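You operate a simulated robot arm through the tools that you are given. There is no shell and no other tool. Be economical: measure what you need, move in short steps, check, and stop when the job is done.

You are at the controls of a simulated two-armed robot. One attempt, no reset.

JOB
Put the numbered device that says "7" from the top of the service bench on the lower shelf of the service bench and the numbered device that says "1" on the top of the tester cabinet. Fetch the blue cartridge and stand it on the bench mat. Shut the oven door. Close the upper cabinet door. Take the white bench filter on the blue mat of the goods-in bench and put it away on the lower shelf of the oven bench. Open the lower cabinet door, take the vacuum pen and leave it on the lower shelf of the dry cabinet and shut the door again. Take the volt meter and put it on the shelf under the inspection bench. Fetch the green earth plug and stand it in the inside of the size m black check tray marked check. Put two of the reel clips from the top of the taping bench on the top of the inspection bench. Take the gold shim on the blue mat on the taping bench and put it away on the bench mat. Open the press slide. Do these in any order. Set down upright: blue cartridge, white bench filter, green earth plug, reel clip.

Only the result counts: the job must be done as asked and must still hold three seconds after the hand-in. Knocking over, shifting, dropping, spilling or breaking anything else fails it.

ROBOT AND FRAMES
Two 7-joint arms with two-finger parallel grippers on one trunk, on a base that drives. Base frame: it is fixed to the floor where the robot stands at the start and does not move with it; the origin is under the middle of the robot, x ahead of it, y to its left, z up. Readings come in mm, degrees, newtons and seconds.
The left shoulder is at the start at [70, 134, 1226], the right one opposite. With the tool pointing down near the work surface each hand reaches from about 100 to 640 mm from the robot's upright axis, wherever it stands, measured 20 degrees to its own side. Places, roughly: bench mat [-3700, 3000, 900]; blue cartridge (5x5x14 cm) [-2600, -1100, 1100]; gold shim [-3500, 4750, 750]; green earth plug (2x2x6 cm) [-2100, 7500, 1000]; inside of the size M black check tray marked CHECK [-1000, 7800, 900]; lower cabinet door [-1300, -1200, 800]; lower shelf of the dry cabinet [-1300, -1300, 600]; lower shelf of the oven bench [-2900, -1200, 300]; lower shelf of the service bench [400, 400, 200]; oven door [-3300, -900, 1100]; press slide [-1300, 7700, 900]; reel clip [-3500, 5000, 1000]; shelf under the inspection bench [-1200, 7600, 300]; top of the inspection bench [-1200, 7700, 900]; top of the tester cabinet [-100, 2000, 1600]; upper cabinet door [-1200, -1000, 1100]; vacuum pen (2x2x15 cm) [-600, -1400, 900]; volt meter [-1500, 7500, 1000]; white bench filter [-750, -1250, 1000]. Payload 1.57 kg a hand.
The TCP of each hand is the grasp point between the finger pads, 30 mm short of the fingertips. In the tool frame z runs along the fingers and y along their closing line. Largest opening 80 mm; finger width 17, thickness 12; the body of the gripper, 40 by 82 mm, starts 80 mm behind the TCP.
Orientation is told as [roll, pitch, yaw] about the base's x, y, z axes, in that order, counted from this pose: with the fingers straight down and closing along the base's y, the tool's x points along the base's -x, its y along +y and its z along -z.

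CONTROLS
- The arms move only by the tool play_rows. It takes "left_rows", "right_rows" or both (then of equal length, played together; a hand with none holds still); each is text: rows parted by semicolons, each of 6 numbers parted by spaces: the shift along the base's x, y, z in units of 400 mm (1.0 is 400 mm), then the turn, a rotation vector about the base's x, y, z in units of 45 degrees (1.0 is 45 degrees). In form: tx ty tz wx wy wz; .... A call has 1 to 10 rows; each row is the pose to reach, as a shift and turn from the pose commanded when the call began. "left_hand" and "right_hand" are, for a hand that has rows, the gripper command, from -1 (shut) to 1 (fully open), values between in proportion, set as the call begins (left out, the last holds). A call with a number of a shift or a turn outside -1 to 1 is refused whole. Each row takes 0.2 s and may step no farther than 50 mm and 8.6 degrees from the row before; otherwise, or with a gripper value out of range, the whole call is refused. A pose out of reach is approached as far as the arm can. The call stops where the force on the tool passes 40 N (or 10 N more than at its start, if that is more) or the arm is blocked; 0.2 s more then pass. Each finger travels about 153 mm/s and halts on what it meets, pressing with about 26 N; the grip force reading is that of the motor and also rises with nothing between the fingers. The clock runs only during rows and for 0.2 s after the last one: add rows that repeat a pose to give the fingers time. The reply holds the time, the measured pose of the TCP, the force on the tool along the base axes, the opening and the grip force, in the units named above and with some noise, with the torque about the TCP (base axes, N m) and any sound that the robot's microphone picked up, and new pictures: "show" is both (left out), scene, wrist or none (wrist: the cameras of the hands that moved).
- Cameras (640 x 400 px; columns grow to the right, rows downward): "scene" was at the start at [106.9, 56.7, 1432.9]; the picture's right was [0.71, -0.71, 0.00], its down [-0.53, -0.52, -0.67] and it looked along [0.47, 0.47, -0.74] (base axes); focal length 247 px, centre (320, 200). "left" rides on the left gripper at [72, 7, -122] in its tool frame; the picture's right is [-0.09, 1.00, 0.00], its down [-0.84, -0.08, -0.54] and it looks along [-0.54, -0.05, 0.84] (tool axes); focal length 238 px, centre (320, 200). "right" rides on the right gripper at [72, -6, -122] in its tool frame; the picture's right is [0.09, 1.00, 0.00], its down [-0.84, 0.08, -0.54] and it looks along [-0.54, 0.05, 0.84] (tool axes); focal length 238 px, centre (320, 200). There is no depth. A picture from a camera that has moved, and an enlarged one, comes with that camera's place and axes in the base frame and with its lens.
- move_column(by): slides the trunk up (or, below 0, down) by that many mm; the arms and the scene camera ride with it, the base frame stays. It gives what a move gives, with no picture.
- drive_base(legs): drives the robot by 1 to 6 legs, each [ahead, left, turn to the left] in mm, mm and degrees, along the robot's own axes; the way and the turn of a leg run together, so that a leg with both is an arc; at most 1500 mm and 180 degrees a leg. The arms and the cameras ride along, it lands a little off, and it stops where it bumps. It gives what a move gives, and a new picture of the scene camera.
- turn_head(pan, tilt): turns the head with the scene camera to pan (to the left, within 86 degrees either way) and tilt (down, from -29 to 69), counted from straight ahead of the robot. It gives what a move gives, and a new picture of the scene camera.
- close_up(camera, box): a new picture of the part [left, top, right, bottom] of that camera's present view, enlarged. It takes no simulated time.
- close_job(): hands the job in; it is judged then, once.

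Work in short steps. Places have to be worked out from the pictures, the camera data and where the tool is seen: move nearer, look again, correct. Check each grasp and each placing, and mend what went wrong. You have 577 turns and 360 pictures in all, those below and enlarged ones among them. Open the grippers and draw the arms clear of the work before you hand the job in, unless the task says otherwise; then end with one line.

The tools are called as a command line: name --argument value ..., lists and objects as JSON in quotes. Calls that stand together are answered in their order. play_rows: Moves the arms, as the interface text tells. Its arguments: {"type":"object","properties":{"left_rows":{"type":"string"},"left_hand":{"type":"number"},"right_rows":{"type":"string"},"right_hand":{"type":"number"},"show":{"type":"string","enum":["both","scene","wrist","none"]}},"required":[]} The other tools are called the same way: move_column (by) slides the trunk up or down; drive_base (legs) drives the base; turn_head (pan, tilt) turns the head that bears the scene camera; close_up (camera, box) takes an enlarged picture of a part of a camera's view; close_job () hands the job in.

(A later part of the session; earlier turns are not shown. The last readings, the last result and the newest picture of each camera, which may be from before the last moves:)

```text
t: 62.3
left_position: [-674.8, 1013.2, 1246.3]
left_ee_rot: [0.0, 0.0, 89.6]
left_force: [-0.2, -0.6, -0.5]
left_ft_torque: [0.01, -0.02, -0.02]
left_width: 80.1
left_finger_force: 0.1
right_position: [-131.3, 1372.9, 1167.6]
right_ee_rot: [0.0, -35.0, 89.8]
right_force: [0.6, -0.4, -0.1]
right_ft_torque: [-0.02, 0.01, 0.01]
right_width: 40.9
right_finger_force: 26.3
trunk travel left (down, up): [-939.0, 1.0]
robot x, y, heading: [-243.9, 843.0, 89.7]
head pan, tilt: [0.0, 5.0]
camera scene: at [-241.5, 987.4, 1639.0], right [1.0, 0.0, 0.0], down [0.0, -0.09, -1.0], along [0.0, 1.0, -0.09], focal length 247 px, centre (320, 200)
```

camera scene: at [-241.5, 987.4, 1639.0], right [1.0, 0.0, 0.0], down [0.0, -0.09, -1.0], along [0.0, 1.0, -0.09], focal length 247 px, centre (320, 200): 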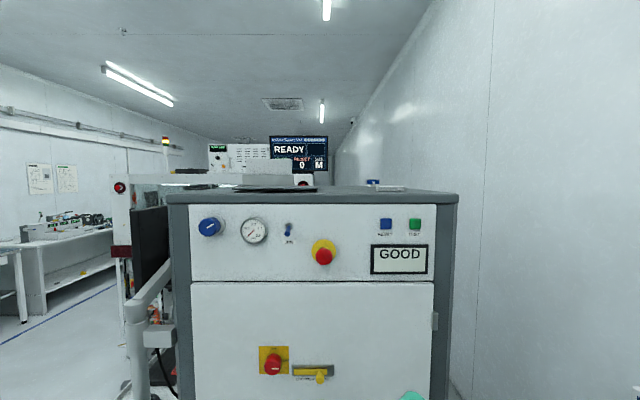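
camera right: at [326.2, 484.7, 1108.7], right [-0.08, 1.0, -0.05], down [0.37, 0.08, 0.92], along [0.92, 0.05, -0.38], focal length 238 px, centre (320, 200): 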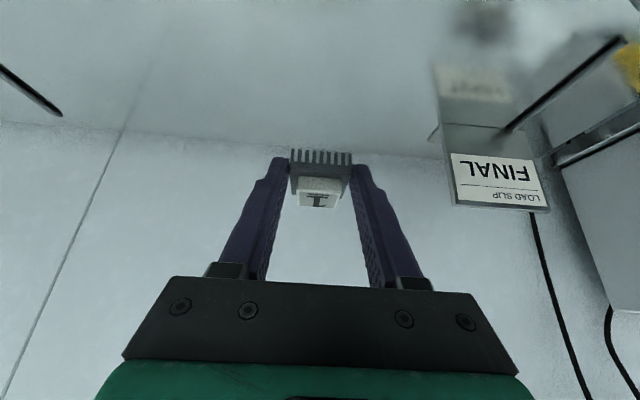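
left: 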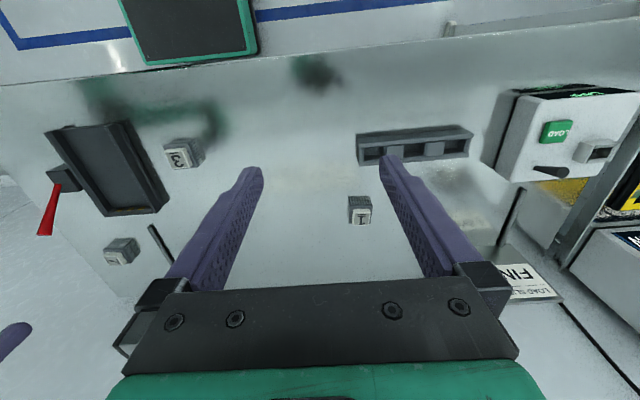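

The front of the top near x≈-100 is free. I raise the right arm straight up, drawing in a bit, to test reach.

play_rows --right_rows "0 -0.03 0.1 0 0 0;0 -0.06 0.2 0 0 0;0 -0.09 0.3 0 0 0;0 -0.12 0.4 0 0 0;0 -0.15 0.5 0 0 0;0 -0.18 0.6 0 0 0;0 -0.2 0.7 0 0 0;0 -0.2 0.8 0 0 0;0 -0.2 0.9 0 0 0;0 -0.2 1 0 0 0" --show "none"

play_rows --right_rows "0 0 0.1 0 0 0;0 0 0.2 0 0 0;0 0 0.3 0 0 0;0 0 0.3 0 0 0" --show "both"

```text
t: 64.5
left_position: [-675.1, 1008.4, 1248.1]
left_ee_rot: [0.0, -0.2, 89.7]
left_force: [-0.5, -0.7, -0.2]
left_ft_torque: [0.03, 0.02, 0.0]
left_width: 79.8
left_finger_force: 0.0
right_position: [-114.3, 1350.1, 1607.8]
right_ee_rot: [0.7, -34.4, 88.1]
right_force: [-0.1, -0.9, 0.1]
right_ft_torque: [0.05, -0.01, -0.01]
right_width: 41.0
right_finger_force: 26.0
right hand out of reach, approached as far as the arm can: row 3, 4, 5, 6, 7, 8, 9, 10
trunk travel left (down, up): [-939.0, 1.0]
robot x, y, heading: [-243.3, 842.7, 89.8]
head pan, tilt: [0.0, 5.0]
```

```text
t: 65.5
left_position: [-675.4, 1014.2, 1245.3]
left_ee_rot: [-0.1, 0.0, 89.8]
left_force: [-0.8, 0.5, -0.7]
left_ft_torque: [-0.01, -0.01, 0.02]
left_width: 79.9
left_finger_force: 0.1
right_position: [-127.4, 1342.3, 1629.8]
right_ee_rot: [0.1, -35.1, 89.7]
right_force: [-0.4, -0.1, 0.1]
right_ft_torque: [-0.02, 0.0, -0.01]
right_width: 41.0
right_finger_force: 26.0
right hand out of reach, approached as far as the arm can: row 1, 2, 3, 4
trunk travel left (down, up): [-939.0, 1.0]
robot x, y, heading: [-238.5, 841.2, 90.0]
head pan, tilt: [0.0, 5.0]
camera scene: at [-242.2, 988.4, 1639.0], right [1.0, 0.0, 0.0], down [0.0, -0.09, -1.0], along [0.0, 1.0, -0.09], focal length 247 px, centre (320, 200)
camera right: at [-121.0, 1215.2, 1688.5], right [-1.0, -0.07, -0.05], down [-0.07, 0.37, 0.92], along [-0.05, 0.93, -0.38], focal length 238 px, centre (320, 200)
```

scene: 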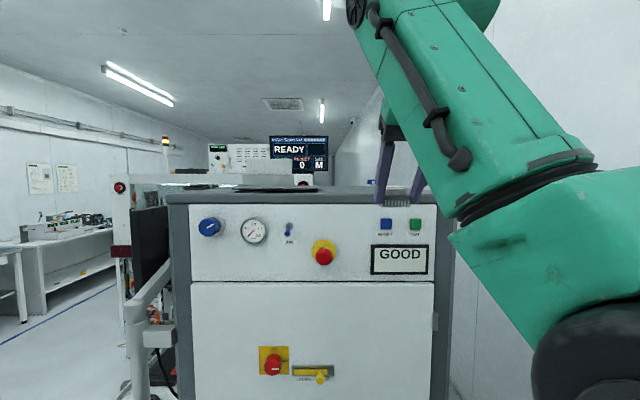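
right: 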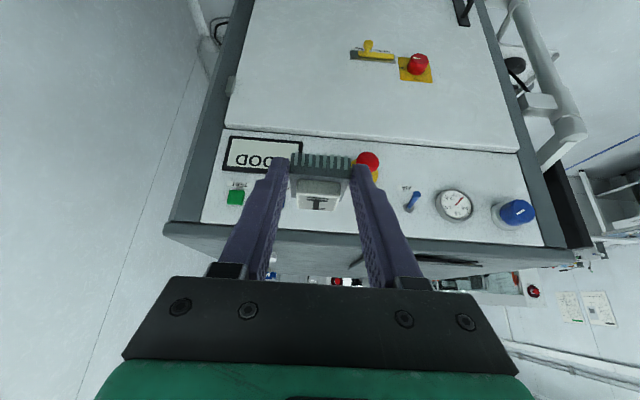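

I pull the hand in and see whether it rises to ≈1690.

play_rows --right_rows "0 -0.1 0 0 0 0;0 -0.2 0.02 0 0 0;0 -0.3 0.05 0 0 0;0 -0.35 0.1 0 0 0;0 -0.35 0.15 0 0 0;0 -0.35 0.15 0 0 0" --show "none"

turn_head --pan 0 --tilt 50

```text
t: 66.9
left_position: [-674.4, 1012.5, 1246.9]
left_ee_rot: [0.0, 0.0, 89.7]
left_force: [-0.8, -0.5, 0.4]
left_ft_torque: [0.03, 0.01, -0.03]
left_width: 79.7
left_finger_force: 0.0
right_position: [-122.9, 1302.5, 1652.6]
right_ee_rot: [0.0, -35.1, 89.6]
right_force: [0.1, -0.3, -0.4]
right_ft_torque: [-0.02, -0.02, -0.01]
right_width: 41.1
right_finger_force: 25.5
right hand out of reach, approached as far as the arm can: row 1, 2, 3, 4, 5, 6
trunk travel left (down, up): [-939.0, 1.0]
robot x, y, heading: [-242.2, 843.6, 89.7]
head pan, tilt: [0.0, 5.0]
```

```text
t: 68.1
left_position: [-675.1, 1013.5, 1246.1]
left_ee_rot: [0.0, 0.0, 89.7]
left_force: [0.1, 0.0, 0.4]
left_ft_torque: [-0.03, -0.04, 0.01]
left_width: 79.9
left_finger_force: 0.0
right_position: [-124.4, 1302.3, 1652.4]
right_ee_rot: [0.0, -35.1, 89.8]
right_force: [-1.0, -0.3, -0.9]
right_ft_torque: [0.02, 0.01, -0.01]
right_width: 41.2
right_finger_force: 25.5
trunk travel left (down, up): [-939.0, 1.0]
robot x, y, heading: [-244.9, 847.0, 89.8]
head pan, tilt: [0.0, 50.0]
camera scene: at [-241.6, 972.0, 1569.3], right [1.0, 0.0, 0.0], down [0.0, -0.77, -0.64], along [0.0, 0.64, -0.77], focal length 247 px, centre (320, 200)
```

scene: 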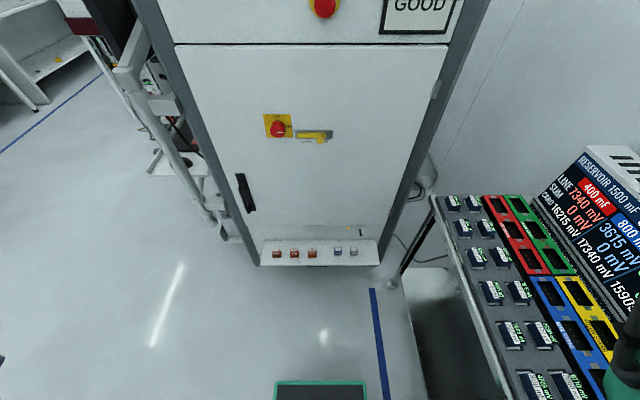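

Reach is enough (TCP 1652 at 457 ahead; need ≈1640). I tuck the left hand and settle the right command inside reach.

play_rows --right_rows "0 0.1 -0.05 0 0 0;0 0.2 -0.1 0 0 0;0 0.3 -0.15 0 0 0;0 0.35 -0.2 0 0 0;0 0.35 -0.22 0 0 0" --left_rows "0.05 -0.03 0 0 0 0;0.1 -0.06 0 0 0 0;0.15 -0.09 0 0 0 0;0.2 -0.12 0 0 0 0;0.25 -0.12 0 0 0 0" --show "none"

```text
t: 69.3
left_position: [-637.2, 1003.2, 1304.0]
left_ee_rot: [0.0, 0.1, 89.6]
left_force: [0.7, 0.5, -0.2]
left_ft_torque: [0.01, 0.02, 0.02]
left_width: 80.0
left_finger_force: 0.0
left hand out of reach, approached as far as the arm can: row 1, 2, 3, 4, 5
right_position: [-119.1, 1433.3, 1556.8]
right_ee_rot: [0.2, -35.2, 89.5]
right_force: [-0.4, 0.9, -1.0]
right_ft_torque: [-0.03, 0.04, 0.03]
right_width: 41.2
right_finger_force: 26.5
right hand out of reach, approached as far as the arm can: row 1, 2, 3, 4, 5
trunk travel left (down, up): [-939.0, 1.0]
robot x, y, heading: [-243.5, 842.8, 89.9]
head pan, tilt: [0.0, 50.0]
```

The command resets to the measured pose after reach limits. I move back in and up.

play_rows --right_rows "0 -0.1 0 0 0 0;0 -0.2 0 0 0 0;0 -0.3 0 0 0 0;0 -0.35 0.05 0 0 0;0 -0.36 0.12 0 0 0;0 -0.36 0.2 0 0 0;0 -0.36 0.24 0 0 0" --show "none"

```text
t: 70.9
left_position: [-642.2, 998.7, 1302.8]
left_ee_rot: [-0.2, -0.3, 89.6]
left_force: [-0.3, -0.8, -0.2]
left_ft_torque: [0.03, -0.03, 0.02]
left_width: 79.9
left_finger_force: 0.1
right_position: [-126.4, 1316.8, 1645.3]
right_ee_rot: [0.0, -35.3, 89.8]
right_force: [0.3, -0.8, -0.4]
right_ft_torque: [0.0, -0.03, 0.0]
right_width: 41.2
right_finger_force: 26.7
right hand out of reach, approached as far as the arm can: row 1, 2, 3, 4, 5, 6, 7
trunk travel left (down, up): [-939.0, 1.0]
robot x, y, heading: [-243.8, 842.0, 89.9]
head pan, tilt: [0.0, 50.0]
```

A bit further in for slack, then I drive forward to the cabinet.

play_rows --right_rows "0 -0.1 0 0 0 0;0 -0.15 0.02 0 0 0;0 -0.18 0.05 0 0 0;0 -0.18 0.05 0 0 0" --show "none"

turn_head --pan 0 --tilt 5

```text
t: 71.9
left_position: [-638.8, 1001.8, 1304.2]
left_ee_rot: [-0.1, 0.1, 89.7]
left_force: [0.6, -0.2, -0.6]
left_ft_torque: [0.02, 0.01, -0.01]
left_width: 80.0
left_finger_force: 0.1
right_position: [-125.5, 1276.8, 1675.3]
right_ee_rot: [0.1, -35.1, 89.7]
right_force: [0.1, 0.4, -0.3]
right_ft_torque: [-0.05, 0.02, 0.02]
right_width: 41.1
right_finger_force: 26.1
right hand out of reach, approached as far as the arm can: row 1, 2, 3, 4
trunk travel left (down, up): [-939.0, 1.0]
robot x, y, heading: [-241.2, 842.4, 89.8]
head pan, tilt: [0.0, 50.0]
```

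```text
t: 73.0
left_position: [-641.1, 1001.9, 1304.4]
left_ee_rot: [-0.1, 0.1, 89.7]
left_force: [-0.2, -0.8, 0.4]
left_ft_torque: [0.02, 0.01, 0.0]
left_width: 79.9
left_finger_force: 0.1
right_position: [-128.1, 1276.6, 1676.5]
right_ee_rot: [0.0, -35.2, 89.7]
right_force: [0.6, 1.2, -0.8]
right_ft_torque: [0.01, -0.02, 0.03]
right_width: 41.0
right_finger_force: 25.8
trunk travel left (down, up): [-939.0, 1.0]
robot x, y, heading: [-243.5, 842.3, 89.9]
head pan, tilt: [0.0, 5.0]
camera scene: at [-241.8, 986.4, 1639.1], right [1.0, 0.0, 0.0], down [0.0, -0.09, -1.0], along [0.0, 1.0, -0.09], focal length 247 px, centre (320, 200)
```

scene: 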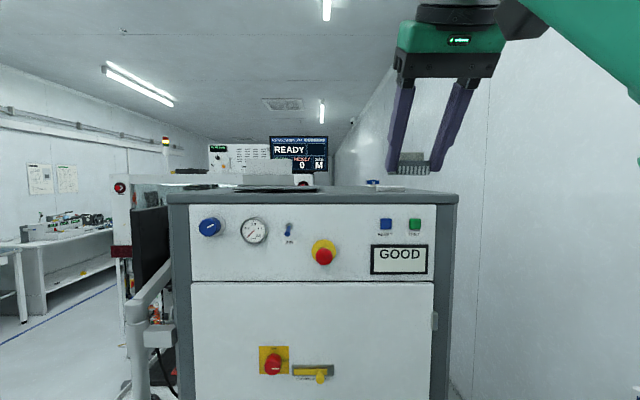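

Now forward 480 mm (base front estimated to stay ~30 mm off the tray).

drive_base --legs '[[475, 0, 0]]'

play_rows --right_rows "0 0 0 0 0 0" --show "wrist"

```text
t: 75.8
left_position: [-639.1, 1468.5, 1304.5]
left_ee_rot: [-0.1, -0.1, 89.6]
left_force: [-1.3, -0.4, -0.6]
left_ft_torque: [0.01, 0.0, 0.0]
left_width: 80.1
left_finger_force: 0.0
right_position: [-125.5, 1741.4, 1677.8]
right_ee_rot: [0.0, -35.3, 89.7]
right_force: [0.6, -0.6, -0.2]
right_ft_torque: [-0.01, -0.02, 0.02]
right_width: 41.2
right_finger_force: 25.9
trunk travel left (down, up): [-939.0, 1.0]
robot x, y, heading: [-239.8, 1315.0, 89.5]
head pan, tilt: [0.0, 5.0]
camera scene: at [-239.0, 1451.9, 1639.4], right [1.0, -0.01, 0.0], down [0.0, -0.09, -1.0], along [0.01, 1.0, -0.09], focal length 247 px, centre (320, 200)
```

scene: 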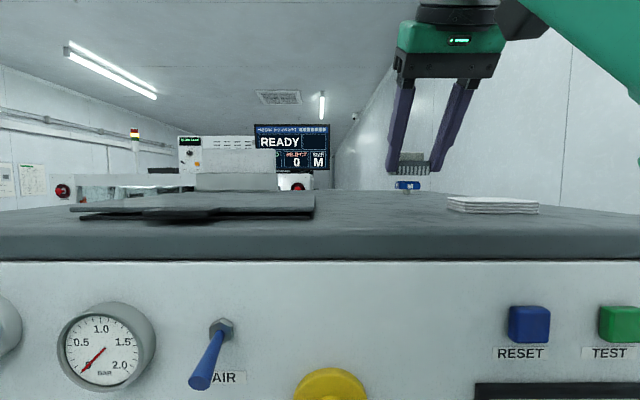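

```text
t: 76.2
left_position: [-637.4, 1471.9, 1303.1]
left_ee_rot: [-0.1, 0.0, 89.5]
left_force: [0.6, -0.4, 0.1]
left_ft_torque: [-0.05, 0.01, 0.01]
left_width: 79.9
left_finger_force: 0.0
right_position: [-125.1, 1746.5, 1675.7]
right_ee_rot: [0.1, -35.1, 89.7]
right_force: [0.2, -0.9, -1.0]
right_ft_torque: [-0.04, -0.02, -0.02]
right_width: 40.9
right_finger_force: 26.1
trunk travel left (down, up): [-939.0, 1.0]
robot x, y, heading: [-242.2, 1309.7, 89.6]
head pan, tilt: [0.0, 5.0]
camera right: at [-119.0, 1618.2, 1734.4], right [-1.0, -0.07, -0.05], down [-0.07, 0.37, 0.92], along [-0.05, 0.93, -0.38], focal length 238 px, centre (320, 200)
```

right: 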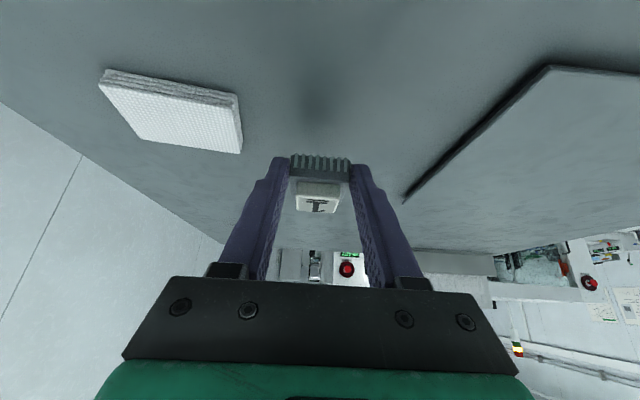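

A white stack lies at x≥-64 and a flat board at x≤-255; I centre at x≈-157 and ease down to contact.

play_rows --right_rows "-0.08 0 0 0 0 0;-0.08 0 -0.04 0 0 0;-0.08 0 -0.06 0 0 0;-0.08 0 -0.075 0 0 0;-0.08 0 -0.09 0 0 0;-0.08 0 -0.105 0 0 0;-0.08 0 -0.12 0 0 0;-0.08 0 -0.135 0 0 0;-0.08 0 -0.15 0 0 0" --show "both"

```text
t: 78.0
left_position: [-639.4, 1471.1, 1304.0]
left_ee_rot: [0.0, 0.0, 89.6]
left_force: [-0.2, -0.1, -0.4]
left_ft_torque: [-0.01, 0.0, 0.0]
left_width: 80.1
left_finger_force: 0.1
right_position: [-156.8, 1745.0, 1629.0]
right_ee_rot: [0.5, -36.6, 89.2]
right_force: [0.4, 1.1, 11.5]
right_ft_torque: [0.13, -0.26, 0.1]
right_width: 41.2
right_finger_force: 26.7
right hand out of reach, approached as far as the arm can: row 1
trunk travel left (down, up): [-939.0, 1.0]
robot x, y, heading: [-241.1, 1314.2, 89.7]
head pan, tilt: [0.0, 5.0]
stopped in row 9 (right hand): the force on the tool passed its limit (the readings are from after the stop); the commanded pose is now the measured one
camera scene: at [-239.6, 1453.9, 1639.1], right [1.0, -0.01, 0.0], down [0.0, -0.09, -1.0], along [0.01, 1.0, -0.09], focal length 247 px, centre (320, 200)
camera right: at [-150.0, 1614.5, 1684.9], right [-1.0, -0.07, -0.05], down [-0.07, 0.35, 0.93], along [-0.04, 0.93, -0.35], focal length 238 px, centre (320, 200)
```

scene: 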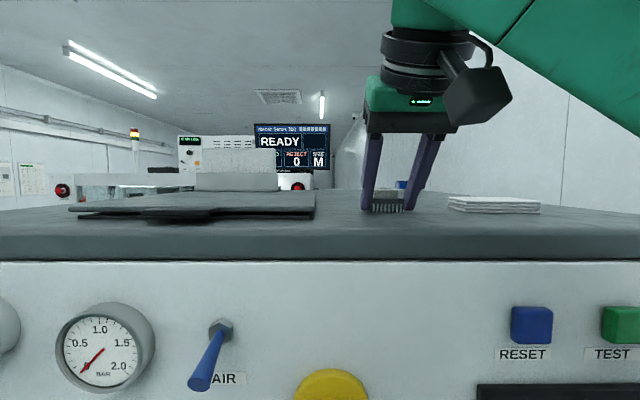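
right: 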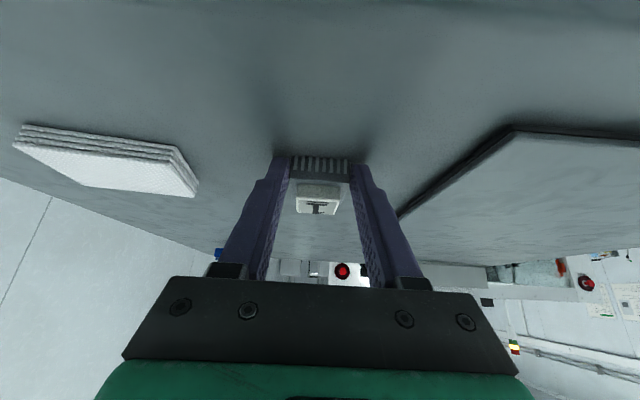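

On the top. I open and withdraw back and up along the tool axis.

play_rows --right_rows "0 0 0.004 0 0 0;0 0 0.004 0 0 0;0 0 0.004 0 0 0;0 -0.05 0.04 0 0 0;0 -0.12 0.1 0 0 0;0 -0.2 0.12 0 0 0;0 -0.3 0.12 0 0 0" --right_hand 1 --show "both"

```text
t: 79.6
left_position: [-637.7, 1469.1, 1305.0]
left_ee_rot: [-0.1, 0.0, 89.6]
left_force: [0.0, 0.1, 0.3]
left_ft_torque: [0.03, 0.0, -0.03]
left_width: 79.9
left_finger_force: 0.1
right_position: [-156.4, 1629.9, 1669.3]
right_ee_rot: [0.8, -36.4, 89.1]
right_force: [0.7, -0.5, 0.2]
right_ft_torque: [0.0, 0.02, 0.01]
right_width: 80.4
right_finger_force: 0.1
right hand out of reach, approached as far as the arm can: row 7
trunk travel left (down, up): [-939.0, 1.0]
robot x, y, heading: [-240.8, 1312.2, 89.8]
head pan, tilt: [0.0, 5.0]
camera scene: at [-237.6, 1453.1, 1639.3], right [1.0, -0.01, 0.0], down [0.0, -0.09, -1.0], along [0.01, 1.0, -0.09], focal length 247 px, centre (320, 200)
camera right: at [-148.9, 1500.5, 1723.7], right [-1.0, -0.07, -0.04], down [-0.07, 0.35, 0.93], along [-0.05, 0.93, -0.36], focal length 238 px, centre (320, 200)
```

scene: 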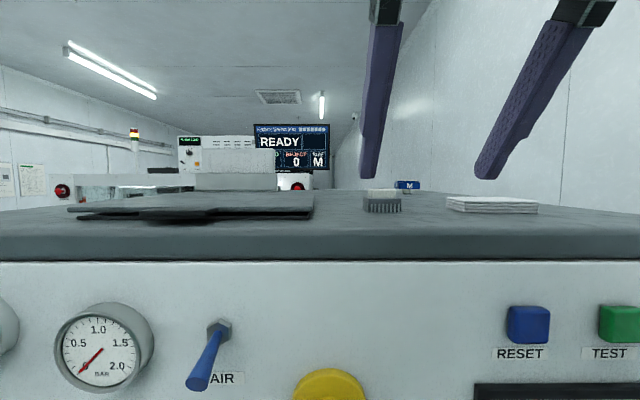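
right: 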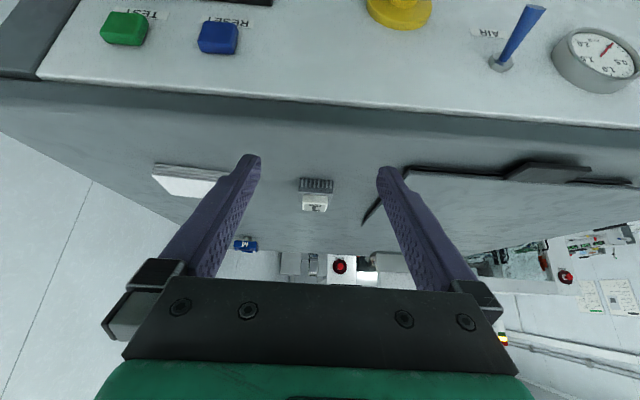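

Device 1 stands on the cabinet top. I back away, and turn round to face the south wall where goods-in, dry cabinet and oven are.

drive_base --legs '[[-550, 0, 0], [0, 500, 0], [0, 0, 180], [600, 0, 0]]'

play_rows --right_rows "0 -0.1 -0.08 0 0.16 0;0 -0.1 -0.18 0 0.32 0;0 -0.1 -0.28 0 0.48 0;0 -0.1 -0.38 0 0.64 0;0 -0.1 -0.48 0 0.78 0;0 -0.1 -0.58 0 0.78 0;0 -0.1 -0.68 0 0.78 0;0 -0.1 -0.78 0 0.78 0" --show "none"

turn_head --pan 0 --tilt 15

```text
t: 95.6
left_position: [-344.9, 6.9, 1304.2]
left_ee_rot: [-0.1, 0.0, -90.7]
left_force: [0.2, -0.8, 0.5]
left_ft_torque: [0.03, 0.0, -0.02]
left_width: 80.0
left_finger_force: 0.0
right_position: [-826.8, -150.1, 1668.1]
right_ee_rot: [0.6, -36.5, -91.2]
right_force: [0.0, 0.2, -0.5]
right_ft_torque: [-0.01, 0.01, 0.01]
right_width: 80.0
right_finger_force: 0.0
trunk travel left (down, up): [-939.0, 1.0]
robot x, y, heading: [-739.8, 165.5, -90.7]
head pan, tilt: [0.0, 5.0]
camera scene: at [-741.3, 27.7, 1639.3], right [-1.0, 0.01, 0.0], down [0.0, 0.09, -1.0], along [-0.01, -1.0, -0.09], focal length 247 px, centre (320, 200)
```

scene: 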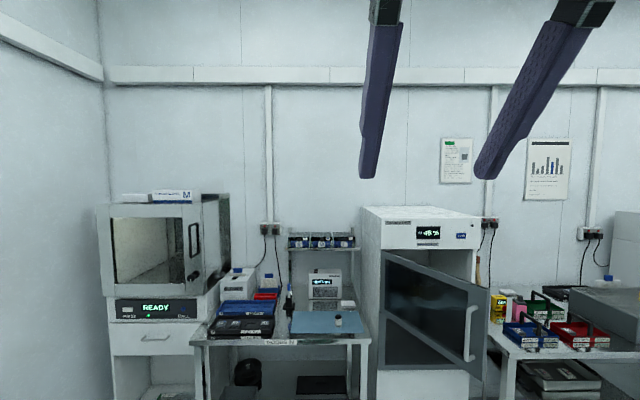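

```text
refused: row 1 steps farther than a row can; nothing moved
```

```text
t: 96.3
left_position: [-344.4, 6.6, 1303.7]
left_ee_rot: [-0.2, 0.0, -90.9]
left_force: [1.4, 0.0, -0.4]
left_ft_torque: [-0.01, 0.01, 0.02]
left_width: 80.0
left_finger_force: 0.1
right_position: [-827.0, -152.9, 1668.6]
right_ee_rot: [0.5, -36.4, -91.2]
right_force: [1.2, 0.3, 0.4]
right_ft_torque: [0.01, 0.03, -0.01]
right_width: 80.0
right_finger_force: 0.1
trunk travel left (down, up): [-939.0, 1.0]
robot x, y, heading: [-738.7, 164.2, -90.9]
head pan, tilt: [0.0, 15.0]
camera scene: at [-741.3, 24.3, 1623.0], right [-1.0, 0.01, 0.0], down [0.0, 0.26, -0.97], along [-0.01, -0.97, -0.26], focal length 247 px, centre (320, 200)
```

scene: 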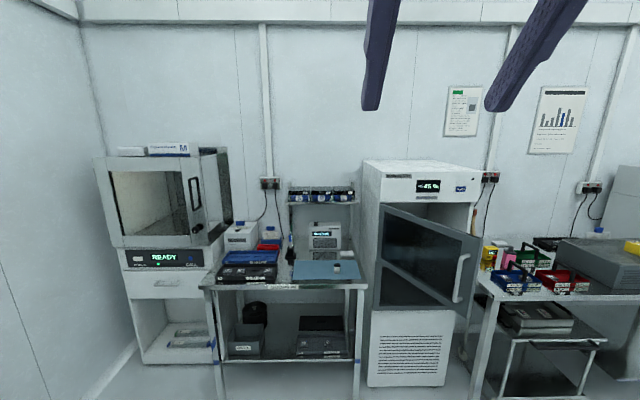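

I close-up the goods-in bench and dry cabinet while setting the right arm back upright.

play_rows --right_rows "0 0 -0.1 0.16 0 0;0 0 -0.2 0.32 0 0;0 0 -0.3 0.48 0 0;0 0 -0.4 0.64 0 0;0 0 -0.5 0.81 0 0;0 0 -0.6 0.81 0 0;0 0 -0.7 0.81 0 0;0 0 -0.8 0.81 0 0" --show "none"

close_up --camera "scene" --box '[190, 170, 510, 370]'

```text
t: 98.1
left_position: [-344.9, 4.3, 1303.3]
left_ee_rot: [-0.1, 0.1, -90.8]
left_force: [0.2, 0.2, 0.6]
left_ft_torque: [-0.01, 0.05, 0.0]
left_width: 79.9
left_finger_force: 0.0
right_position: [-827.5, -153.1, 1346.7]
right_ee_rot: [0.0, 0.1, -91.0]
right_force: [0.2, 0.0, -0.7]
right_ft_torque: [-0.01, -0.03, -0.02]
right_width: 79.9
right_finger_force: 0.1
trunk travel left (down, up): [-939.0, 1.0]
robot x, y, heading: [-739.2, 165.8, -90.9]
head pan, tilt: [0.0, 15.0]
```

```text
2.00 times, centred on (350, 270) of scene
camera zoom: at [-742.0, 22.0, 1622.8], right [-1.0, 0.01, 0.0], down [0.0, 0.26, -0.97], along [-0.01, -0.97, -0.26], focal length 495 px, centre (260, 60)
```

zoom: 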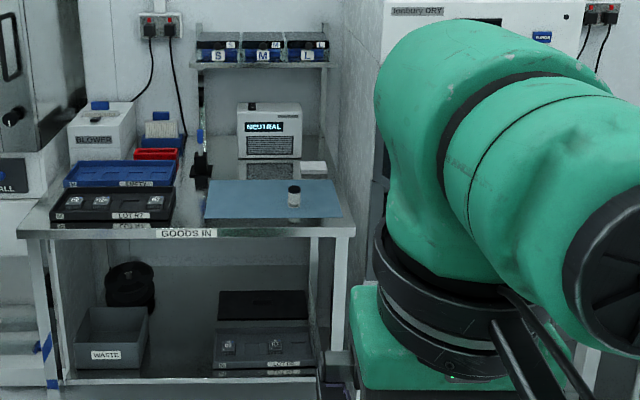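

I lower the trunk and drive over to face the dry cabinet for a close look.

move_column --by -139

drive_base --legs '[[100, -480, 0.9]]'

turn_head --pan 0 --tilt 25

```text
t: 99.8
left_position: [-344.2, 4.6, 1164.3]
left_ee_rot: [-0.1, -0.1, -90.9]
left_force: [-0.2, -0.5, 0.4]
left_ft_torque: [0.01, -0.01, -0.02]
left_width: 80.0
left_finger_force: 0.1
right_position: [-827.4, -151.4, 1207.6]
right_ee_rot: [-0.1, 0.1, -91.0]
right_force: [-0.5, 0.4, 0.0]
right_ft_torque: [0.0, 0.0, -0.02]
right_width: 80.0
right_finger_force: 0.0
trunk travel left (down, up): [-800.0, 140.0]
robot x, y, heading: [-740.7, 162.9, -90.8]
head pan, tilt: [0.0, 15.0]
```

```text
t: 102.7
left_position: [-816.9, -85.0, 1164.2]
left_ee_rot: [-0.3, 0.0, -89.8]
left_force: [0.7, -0.8, -0.1]
left_ft_torque: [-0.02, 0.05, -0.02]
left_width: 79.8
left_finger_force: 0.1
right_position: [-1298.9, -250.2, 1207.8]
right_ee_rot: [-0.3, 0.2, -89.9]
right_force: [-0.1, 0.3, 0.7]
right_ft_torque: [0.01, -0.01, 0.03]
right_width: 80.1
right_finger_force: 0.1
trunk travel left (down, up): [-800.0, 140.0]
robot x, y, heading: [-1220.6, 66.2, -89.8]
head pan, tilt: [0.0, 15.0]
camera scene: at [-1214.7, -73.5, 1483.9], right [-1.0, 0.0, 0.0], down [0.0, 0.26, -0.97], along [0.0, -0.97, -0.26], focal length 247 px, centre (320, 200)
```

scene: 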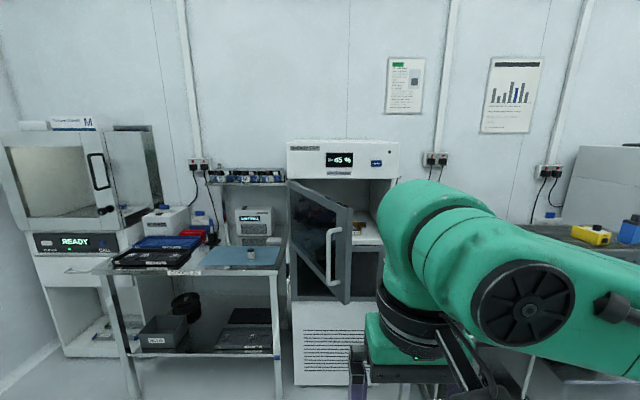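

```text
t: 103.4
left_position: [-819.4, -86.6, 1165.3]
left_ee_rot: [-0.1, 0.0, -89.8]
left_force: [0.0, 0.5, 0.5]
left_ft_torque: [-0.01, 0.0, -0.01]
left_width: 80.3
left_finger_force: 0.1
right_position: [-1299.3, -251.0, 1207.4]
right_ee_rot: [-0.1, 0.1, -90.1]
right_force: [0.1, -0.3, -0.4]
right_ft_torque: [0.02, 0.02, -0.01]
right_width: 80.0
right_finger_force: 0.1
trunk travel left (down, up): [-800.0, 140.0]
robot x, y, heading: [-1216.2, 72.1, -89.8]
head pan, tilt: [0.0, 25.0]
camera scene: at [-1216.6, -72.6, 1467.7], right [-1.0, 0.0, 0.0], down [0.0, 0.42, -0.91], along [0.0, -0.91, -0.42], focal length 247 px, centre (320, 200)
```

scene: 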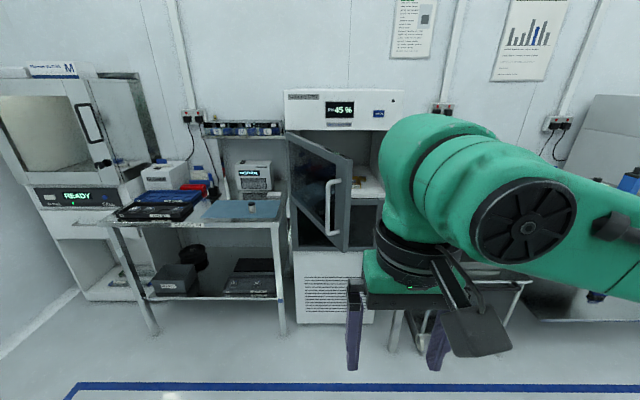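

The right arm hides the cabinet; I move it aside to the right and take a close-up.

play_rows --right_rows "-0.1 0 0 0 0 0;-0.2 0.02 0 0 0 0;-0.3 0.04 0 0 0 0;-0.4 0.06 0 0 0 0;-0.5 0.1 0 0 0 0;-0.6 0.15 0 0 0 0;-0.65 0.2 0 0 0 0" --show "none"

close_up --camera "scene" --box '[260, 80, 500, 330]'

```text
t: 105.0
left_position: [-818.0, -86.7, 1165.1]
left_ee_rot: [-0.1, 0.1, -89.8]
left_force: [-0.4, 0.1, -0.8]
left_ft_torque: [-0.01, -0.02, 0.02]
left_width: 79.9
left_finger_force: 0.1
right_position: [-1498.3, -232.9, 1194.9]
right_ee_rot: [0.0, 0.1, -90.0]
right_force: [-0.2, -0.2, -0.8]
right_ft_torque: [-0.01, -0.03, 0.0]
right_width: 79.7
right_finger_force: 0.1
right hand out of reach, approached as far as the arm can: row 5, 6, 7
trunk travel left (down, up): [-800.0, 140.0]
robot x, y, heading: [-1217.1, 69.4, -89.9]
head pan, tilt: [0.0, 25.0]
```

```text
1.60 times, centred on (380, 205) of scene
camera zoom: at [-1216.6, -72.7, 1467.6], right [-1.0, 0.0, 0.0], down [0.0, 0.42, -0.91], along [0.0, -0.91, -0.42], focal length 396 px, centre (224, 192)
```

zoom: 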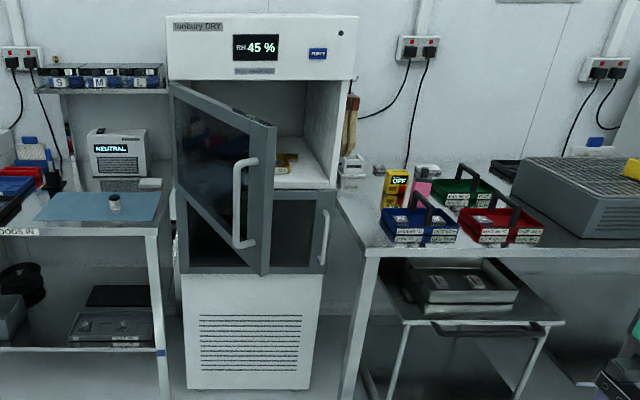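

Door geometry: upper door hinged at left (≈[-1085,-1200]), free edge ≈[-1305,-780], z 950–1290; lower door handle ≈[-1530,-1150,800]. I turn the left tool horizontal for pushing.

play_rows --left_rows "-0.05 -0.1 0 -0.18 0 0;-0.1 -0.2 0 -0.36 0 0;-0.15 -0.3 0 -0.54 0 0;-0.2 -0.4 0 -0.72 0 0;-0.25 -0.5 0 -0.9 0 0;-0.25 -0.6 0 -1 0 0" --left_hand -1 --show "none"

play_rows --left_rows "0 -0.05 0 -0.18 0 0;0 -0.1 0 -0.36 0 0;0 -0.15 0 -0.54 0 0;0 -0.2 0 -0.72 0 0;0 -0.2 0 -0.9 0 0;0 -0.2 0 -1 0 0" --show "scene"

```text
t: 106.4
left_position: [-892.2, -363.2, 1189.1]
left_ee_rot: [-0.4, -44.8, -89.7]
left_force: [-0.6, -0.4, 1.2]
left_ft_torque: [0.01, 0.01, 0.04]
left_width: 0.0
left_finger_force: 21.1
left hand out of reach, approached as far as the arm can: row 1, 2, 3, 4, 5, 6
right_position: [-1497.3, -233.2, 1192.8]
right_ee_rot: [-0.1, 0.2, -90.0]
right_force: [-0.7, 0.0, 0.3]
right_ft_torque: [0.01, 0.01, 0.03]
right_width: 80.0
right_finger_force: 0.0
trunk travel left (down, up): [-800.0, 140.0]
robot x, y, heading: [-1215.8, 71.2, -89.8]
head pan, tilt: [0.0, 25.0]
```

```text
t: 107.8
left_position: [-891.2, -444.2, 1191.9]
left_ee_rot: [-90.1, -89.7, 0.1]
left_force: [0.1, 0.0, -0.4]
left_ft_torque: [0.0, 0.0, 0.0]
left_width: 0.0
left_finger_force: 21.4
left hand out of reach, approached as far as the arm can: row 1
right_position: [-1497.6, -232.7, 1194.9]
right_ee_rot: [-0.1, 0.0, -89.9]
right_force: [-0.4, -0.4, 0.4]
right_ft_torque: [-0.05, 0.0, 0.04]
right_width: 80.0
right_finger_force: 0.0
trunk travel left (down, up): [-800.0, 140.0]
robot x, y, heading: [-1218.5, 71.6, -89.9]
head pan, tilt: [0.0, 25.0]
camera scene: at [-1216.1, -72.6, 1467.7], right [-1.0, 0.0, 0.0], down [0.0, 0.42, -0.91], along [0.0, -0.91, -0.42], focal length 247 px, centre (320, 200)
```

scene: 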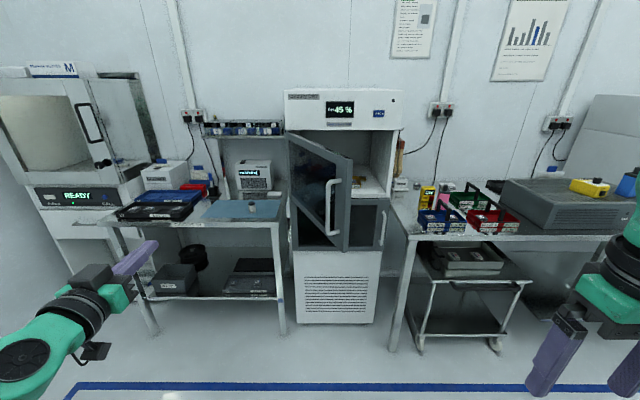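

Now I drive so the left fingertips sit just left of the open door.

drive_base --legs '[[365, -125, 0]]'

```text
t: 110.2
left_position: [-1011.3, -798.6, 1192.4]
left_ee_rot: [-93.4, -89.9, 3.5]
left_force: [0.7, 0.1, -1.1]
left_ft_torque: [0.04, -0.01, -0.02]
left_width: 0.2
left_finger_force: 21.0
right_position: [-1616.9, -590.2, 1195.1]
right_ee_rot: [-0.1, -0.1, -89.8]
right_force: [0.6, -0.5, 0.3]
right_ft_torque: [0.01, -0.02, -0.01]
right_width: 80.1
right_finger_force: 0.1
trunk travel left (down, up): [-800.0, 140.0]
robot x, y, heading: [-1342.7, -292.5, -89.6]
head pan, tilt: [0.0, 25.0]
camera scene: at [-1336.7, -429.1, 1467.8], right [-1.0, -0.01, 0.0], down [0.0, 0.42, -0.91], along [0.01, -0.91, -0.42], focal length 247 px, centre (320, 200)
```

scene: 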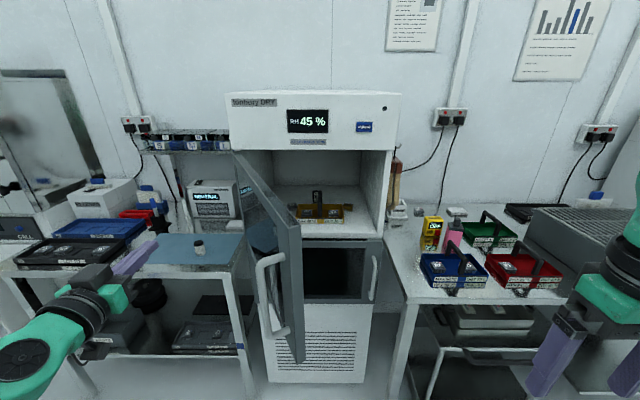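

I raise the left fingers above the handle level and sweep the door rightwards along its arc.

play_rows --left_rows "-0.11 0 0.05 0 0 0;-0.22 0 0.06 0 0 0;-0.33 0 0.06 0 0 0;-0.44 0 0.06 0 0 0;-0.55 0 0.06 0 0 0;-0.62 -0.03 0.06 0 0 0;-0.7 -0.07 0.06 0 0 0;-0.78 -0.12 0.06 0 0 0;-0.85 -0.18 0.06 0 0 0;-0.91 -0.24 0.06 0 0 0" --show "scene"

```text
t: 112.4
left_position: [-1376.0, -895.4, 1214.8]
left_ee_rot: [-42.3, -89.9, -47.7]
left_force: [0.0, 0.5, 0.3]
left_ft_torque: [-0.03, -0.01, -0.01]
left_width: 0.0
left_finger_force: 21.2
right_position: [-1619.2, -592.5, 1192.6]
right_ee_rot: [0.0, 0.1, -89.8]
right_force: [-0.3, -0.5, 0.1]
right_ft_torque: [0.02, -0.02, 0.0]
right_width: 79.8
right_finger_force: 0.0
trunk travel left (down, up): [-800.0, 140.0]
robot x, y, heading: [-1339.6, -286.0, -89.6]
head pan, tilt: [0.0, 25.0]
camera scene: at [-1338.9, -431.6, 1467.5], right [-1.0, -0.01, 0.0], down [0.0, 0.42, -0.91], along [0.01, -0.91, -0.42], focal length 247 px, centre (320, 200)
```

scene: 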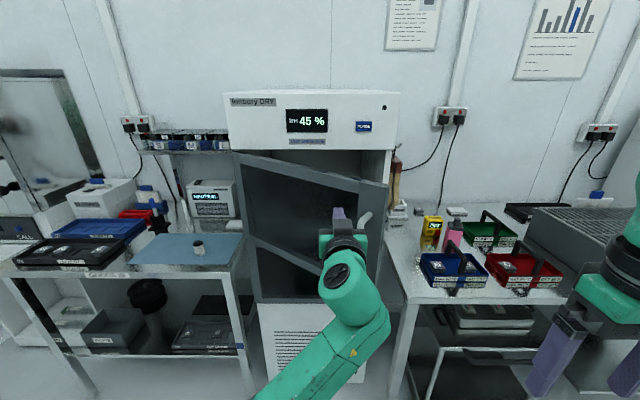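

The door follows. I continue to about 20°, then drive ahead to finish.

play_rows --left_rows "-0.06 -0.07 0 0 0 0;-0.1 -0.13 0 0 0 0;-0.15 -0.21 0 0 0 0;-0.18 -0.28 0 0 0 0" --show "none"

drive_base --legs '[[100, 0, 0]]'

```text
t: 113.4
left_position: [-1457.1, -998.6, 1210.9]
left_ee_rot: [-11.7, -89.6, -79.5]
left_force: [-0.4, 0.7, -0.2]
left_ft_torque: [0.01, -0.01, -0.02]
left_width: 0.2
left_finger_force: 21.2
left hand out of reach, approached as far as the arm can: row 4
right_position: [-1619.6, -591.9, 1194.6]
right_ee_rot: [-0.1, 0.2, -89.8]
right_force: [-0.1, -1.4, 0.4]
right_ft_torque: [0.01, -0.04, 0.02]
right_width: 80.2
right_finger_force: 0.1
trunk travel left (down, up): [-800.0, 140.0]
robot x, y, heading: [-1336.8, -288.0, -89.5]
head pan, tilt: [0.0, 25.0]
```

```text
t: 114.5
left_position: [-1457.8, -1094.1, 1212.3]
left_ee_rot: [-3.8, -89.6, -87.6]
left_force: [0.2, -0.6, 0.5]
left_ft_torque: [0.01, 0.0, 0.03]
left_width: 0.0
left_finger_force: 21.4
right_position: [-1617.4, -686.2, 1195.6]
right_ee_rot: [-0.1, -0.3, -89.9]
right_force: [0.7, -0.1, 0.4]
right_ft_torque: [-0.02, 0.0, 0.02]
right_width: 80.2
right_finger_force: 0.1
trunk travel left (down, up): [-800.0, 140.0]
robot x, y, heading: [-1338.2, -386.5, -89.7]
head pan, tilt: [0.0, 25.0]
camera scene: at [-1337.1, -525.7, 1468.1], right [-1.0, -0.01, 0.0], down [0.0, 0.42, -0.91], along [0.01, -0.91, -0.42], focal length 247 px, centre (320, 200)
```

scene: 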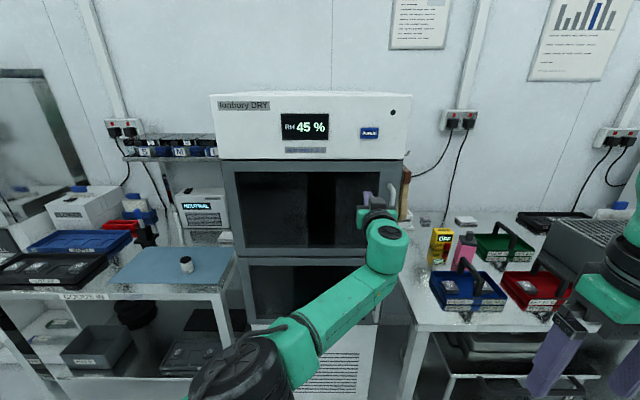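

Almost shut. I pull the hand back, drive up, and push with the arm so force is limited.

play_rows --left_rows "0 0.1 0 0 0 0;0 0.2 0 0 0 0;0 0.3 0 0 0 0" --show "none"

drive_base --legs '[[100, 0, 0]]'

play_rows --left_rows "0 -0.05 0 0 0 0;0 -0.1 0 0 0 0;0 -0.14 0 0 0 0;0 -0.18 0 0 0 0;0 -0.22 0 0 0 0;0 -0.26 0 0 0 0;0 -0.3 0 0 0 0" --show "scene"

```text
t: 115.3
left_position: [-1457.1, -974.9, 1210.0]
left_ee_rot: [-0.2, -89.4, -91.1]
left_force: [-0.8, 0.2, -0.5]
left_ft_torque: [0.0, -0.01, 0.03]
left_width: 0.0
left_finger_force: 21.3
right_position: [-1618.7, -690.4, 1194.5]
right_ee_rot: [-0.1, 0.2, -89.9]
right_force: [0.1, 0.2, -0.4]
right_ft_torque: [-0.02, -0.03, 0.03]
right_width: 79.9
right_finger_force: 0.1
trunk travel left (down, up): [-800.0, 140.0]
robot x, y, heading: [-1338.4, -386.8, -89.6]
head pan, tilt: [0.0, 25.0]
```

```text
t: 116.5
left_position: [-1456.2, -1072.2, 1212.9]
left_ee_rot: [-5.4, -89.6, -85.9]
left_force: [0.0, 0.1, -0.2]
left_ft_torque: [-0.03, -0.01, -0.02]
left_width: 0.0
left_finger_force: 21.2
right_position: [-1617.9, -785.1, 1195.8]
right_ee_rot: [-0.1, 0.0, -89.8]
right_force: [0.0, 0.1, -0.8]
right_ft_torque: [0.02, 0.01, 0.02]
right_width: 80.2
right_finger_force: 0.1
trunk travel left (down, up): [-800.0, 140.0]
robot x, y, heading: [-1337.5, -488.4, -89.7]
head pan, tilt: [0.0, 25.0]
camera scene: at [-1336.5, -624.8, 1468.0], right [-1.0, 0.0, 0.0], down [0.0, 0.42, -0.91], along [0.0, -0.91, -0.42], focal length 247 px, centre (320, 200)
```

scene: 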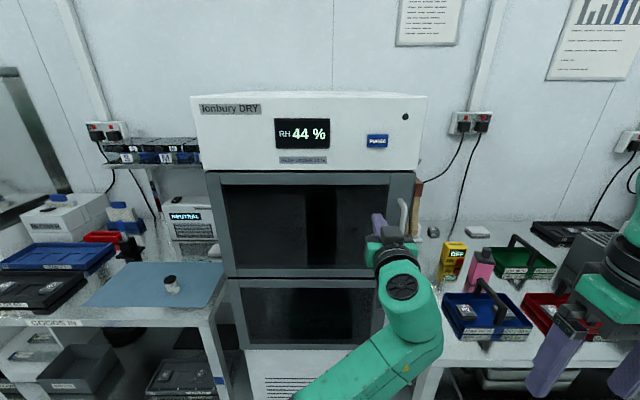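

```text
t: 117.5
left_position: [-1444.4, -1149.2, 1206.6]
left_ee_rot: [69.8, -89.0, -159.9]
left_force: [-0.1, 1.0, -0.2]
left_ft_torque: [-0.01, 0.0, -0.01]
left_width: 0.0
left_finger_force: 20.9
right_position: [-1617.2, -785.0, 1195.2]
right_ee_rot: [-0.1, -0.2, -89.9]
right_force: [-0.6, 0.4, 0.7]
right_ft_torque: [-0.01, 0.01, -0.01]
right_width: 79.9
right_finger_force: 0.1
trunk travel left (down, up): [-800.0, 140.0]
robot x, y, heading: [-1337.8, -482.5, -89.6]
head pan, tilt: [0.0, 25.0]
stopped in row 5 (left hand): the force on the tool passed its limit (the readings are from after the stop); the commanded pose is now the measured one
camera scene: at [-1335.9, -623.2, 1468.1], right [-1.0, -0.01, 0.0], down [0.0, 0.42, -0.91], along [0.0, -0.91, -0.42], focal length 247 px, centre (320, 200)
```

scene: 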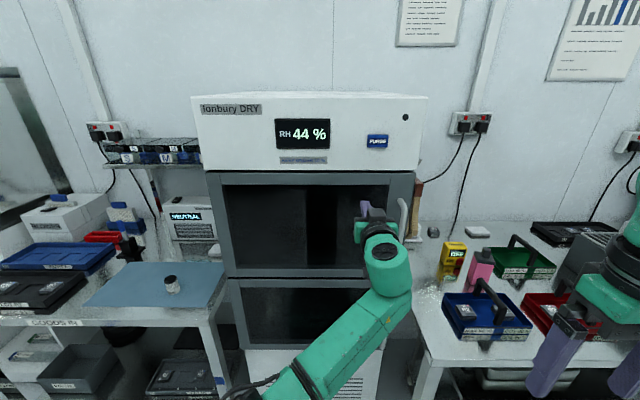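

The door is shut (tips blocked at y≈-1179, front flush). I withdraw the left hand to the left and take a look at the lower door handle.

play_rows --left_rows "0 0.1 0 0 0 0;0.08 0.2 0 0 0 0;0.18 0.25 0 0 0 0;0.28 0.3 0 0 0 0;0.38 0.3 0 0 0 0;0.48 0.3 0 0 0 0;0.58 0.3 0 0 0 0;0.68 0.3 0 0 0 0;0.78 0.3 0 0 0 0" --show "none"

drive_base --legs '[[-200, 0, 0]]'

close_up --camera "scene" --box '[200, 150, 460, 380]'

```text
refused: row 2 steps farther than a row can; nothing moved
```

```text
t: 119.2
left_position: [-1446.6, -951.7, 1201.7]
left_ee_rot: [53.4, -88.7, -143.5]
left_force: [0.8, 0.4, -0.7]
left_ft_torque: [-0.07, 0.0, 0.02]
left_width: 0.2
left_finger_force: 21.7
right_position: [-1619.0, -587.4, 1193.8]
right_ee_rot: [-0.1, 0.2, -90.0]
right_force: [-0.4, 0.5, 0.1]
right_ft_torque: [0.02, 0.01, 0.01]
right_width: 80.0
right_finger_force: 0.1
trunk travel left (down, up): [-800.0, 140.0]
robot x, y, heading: [-1342.6, -280.7, -89.7]
head pan, tilt: [0.0, 25.0]
camera scene: at [-1337.7, -426.8, 1467.3], right [-1.0, 0.0, 0.0], down [0.0, 0.42, -0.91], along [0.0, -0.91, -0.42], focal length 247 px, centre (320, 200)
```

scene: 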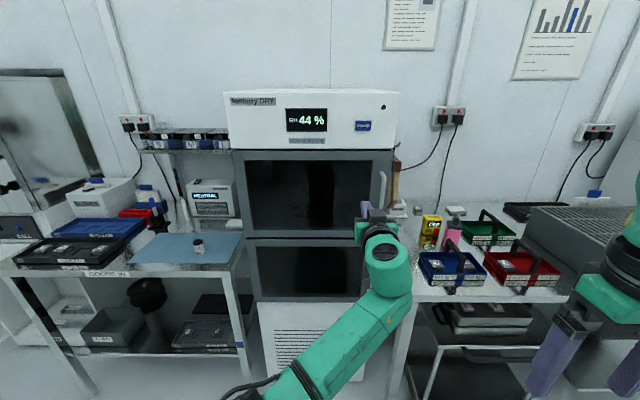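

```text
1.74 times, centred on (330, 265) of scene
camera zoom: at [-1337.7, -426.8, 1467.3], right [-1.0, 0.0, 0.0], down [0.0, 0.42, -0.91], along [0.0, -0.91, -0.42], focal length 430 px, centre (303, 87)
```

zoom: 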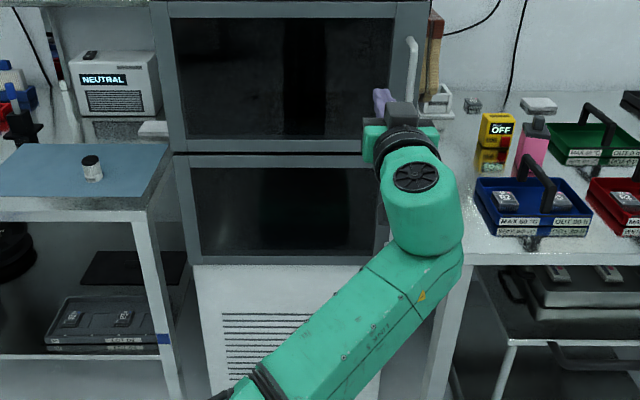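

Door flush. I swing the left arm to the left out of view.

play_rows --left_rows "0.08 0.08 0 0 0 0;0.18 0.14 0 0 0 0;0.28 0.2 0 0 0 0;0.4 0.2 0 0 0 0;0.52 0.2 0 0 0 0;0.64 0.2 0 0 0 0;0.76 0.2 0 0 0 0;0.88 0.2 0 0 0 0;0.98 0.2 0 0 0 0" --show "none"

close_up --camera "scene" --box '[220, 140, 440, 330]'

```text
t: 121.2
left_position: [-1051.5, -867.6, 1203.5]
left_ee_rot: [59.6, -89.0, -149.7]
left_force: [-0.2, 0.3, 0.0]
left_ft_torque: [0.02, 0.02, 0.01]
left_width: 0.0
left_finger_force: 20.8
right_position: [-1617.0, -582.8, 1194.9]
right_ee_rot: [-0.2, 0.1, -90.1]
right_force: [-0.1, -0.3, 0.0]
right_ft_torque: [0.02, 0.03, 0.02]
right_width: 80.0
right_finger_force: 0.1
trunk travel left (down, up): [-800.0, 140.0]
robot x, y, heading: [-1335.6, -285.8, -89.7]
head pan, tilt: [0.0, 25.0]
```

```text
2.11 times, centred on (330, 235) of scene
camera zoom: at [-1335.6, -423.4, 1467.7], right [-1.0, 0.0, 0.0], down [0.0, 0.42, -0.91], along [0.0, -0.91, -0.42], focal length 521 px, centre (299, 126)
```

zoom: 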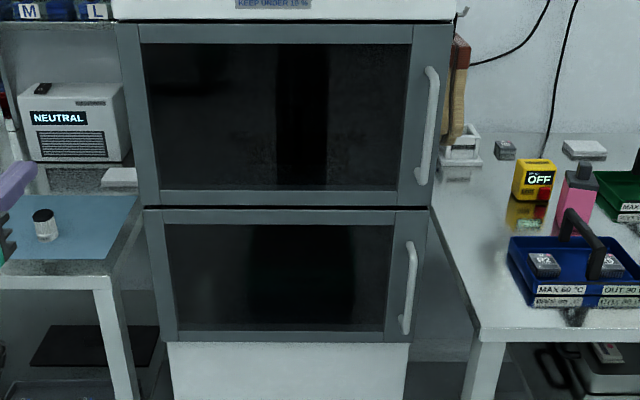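

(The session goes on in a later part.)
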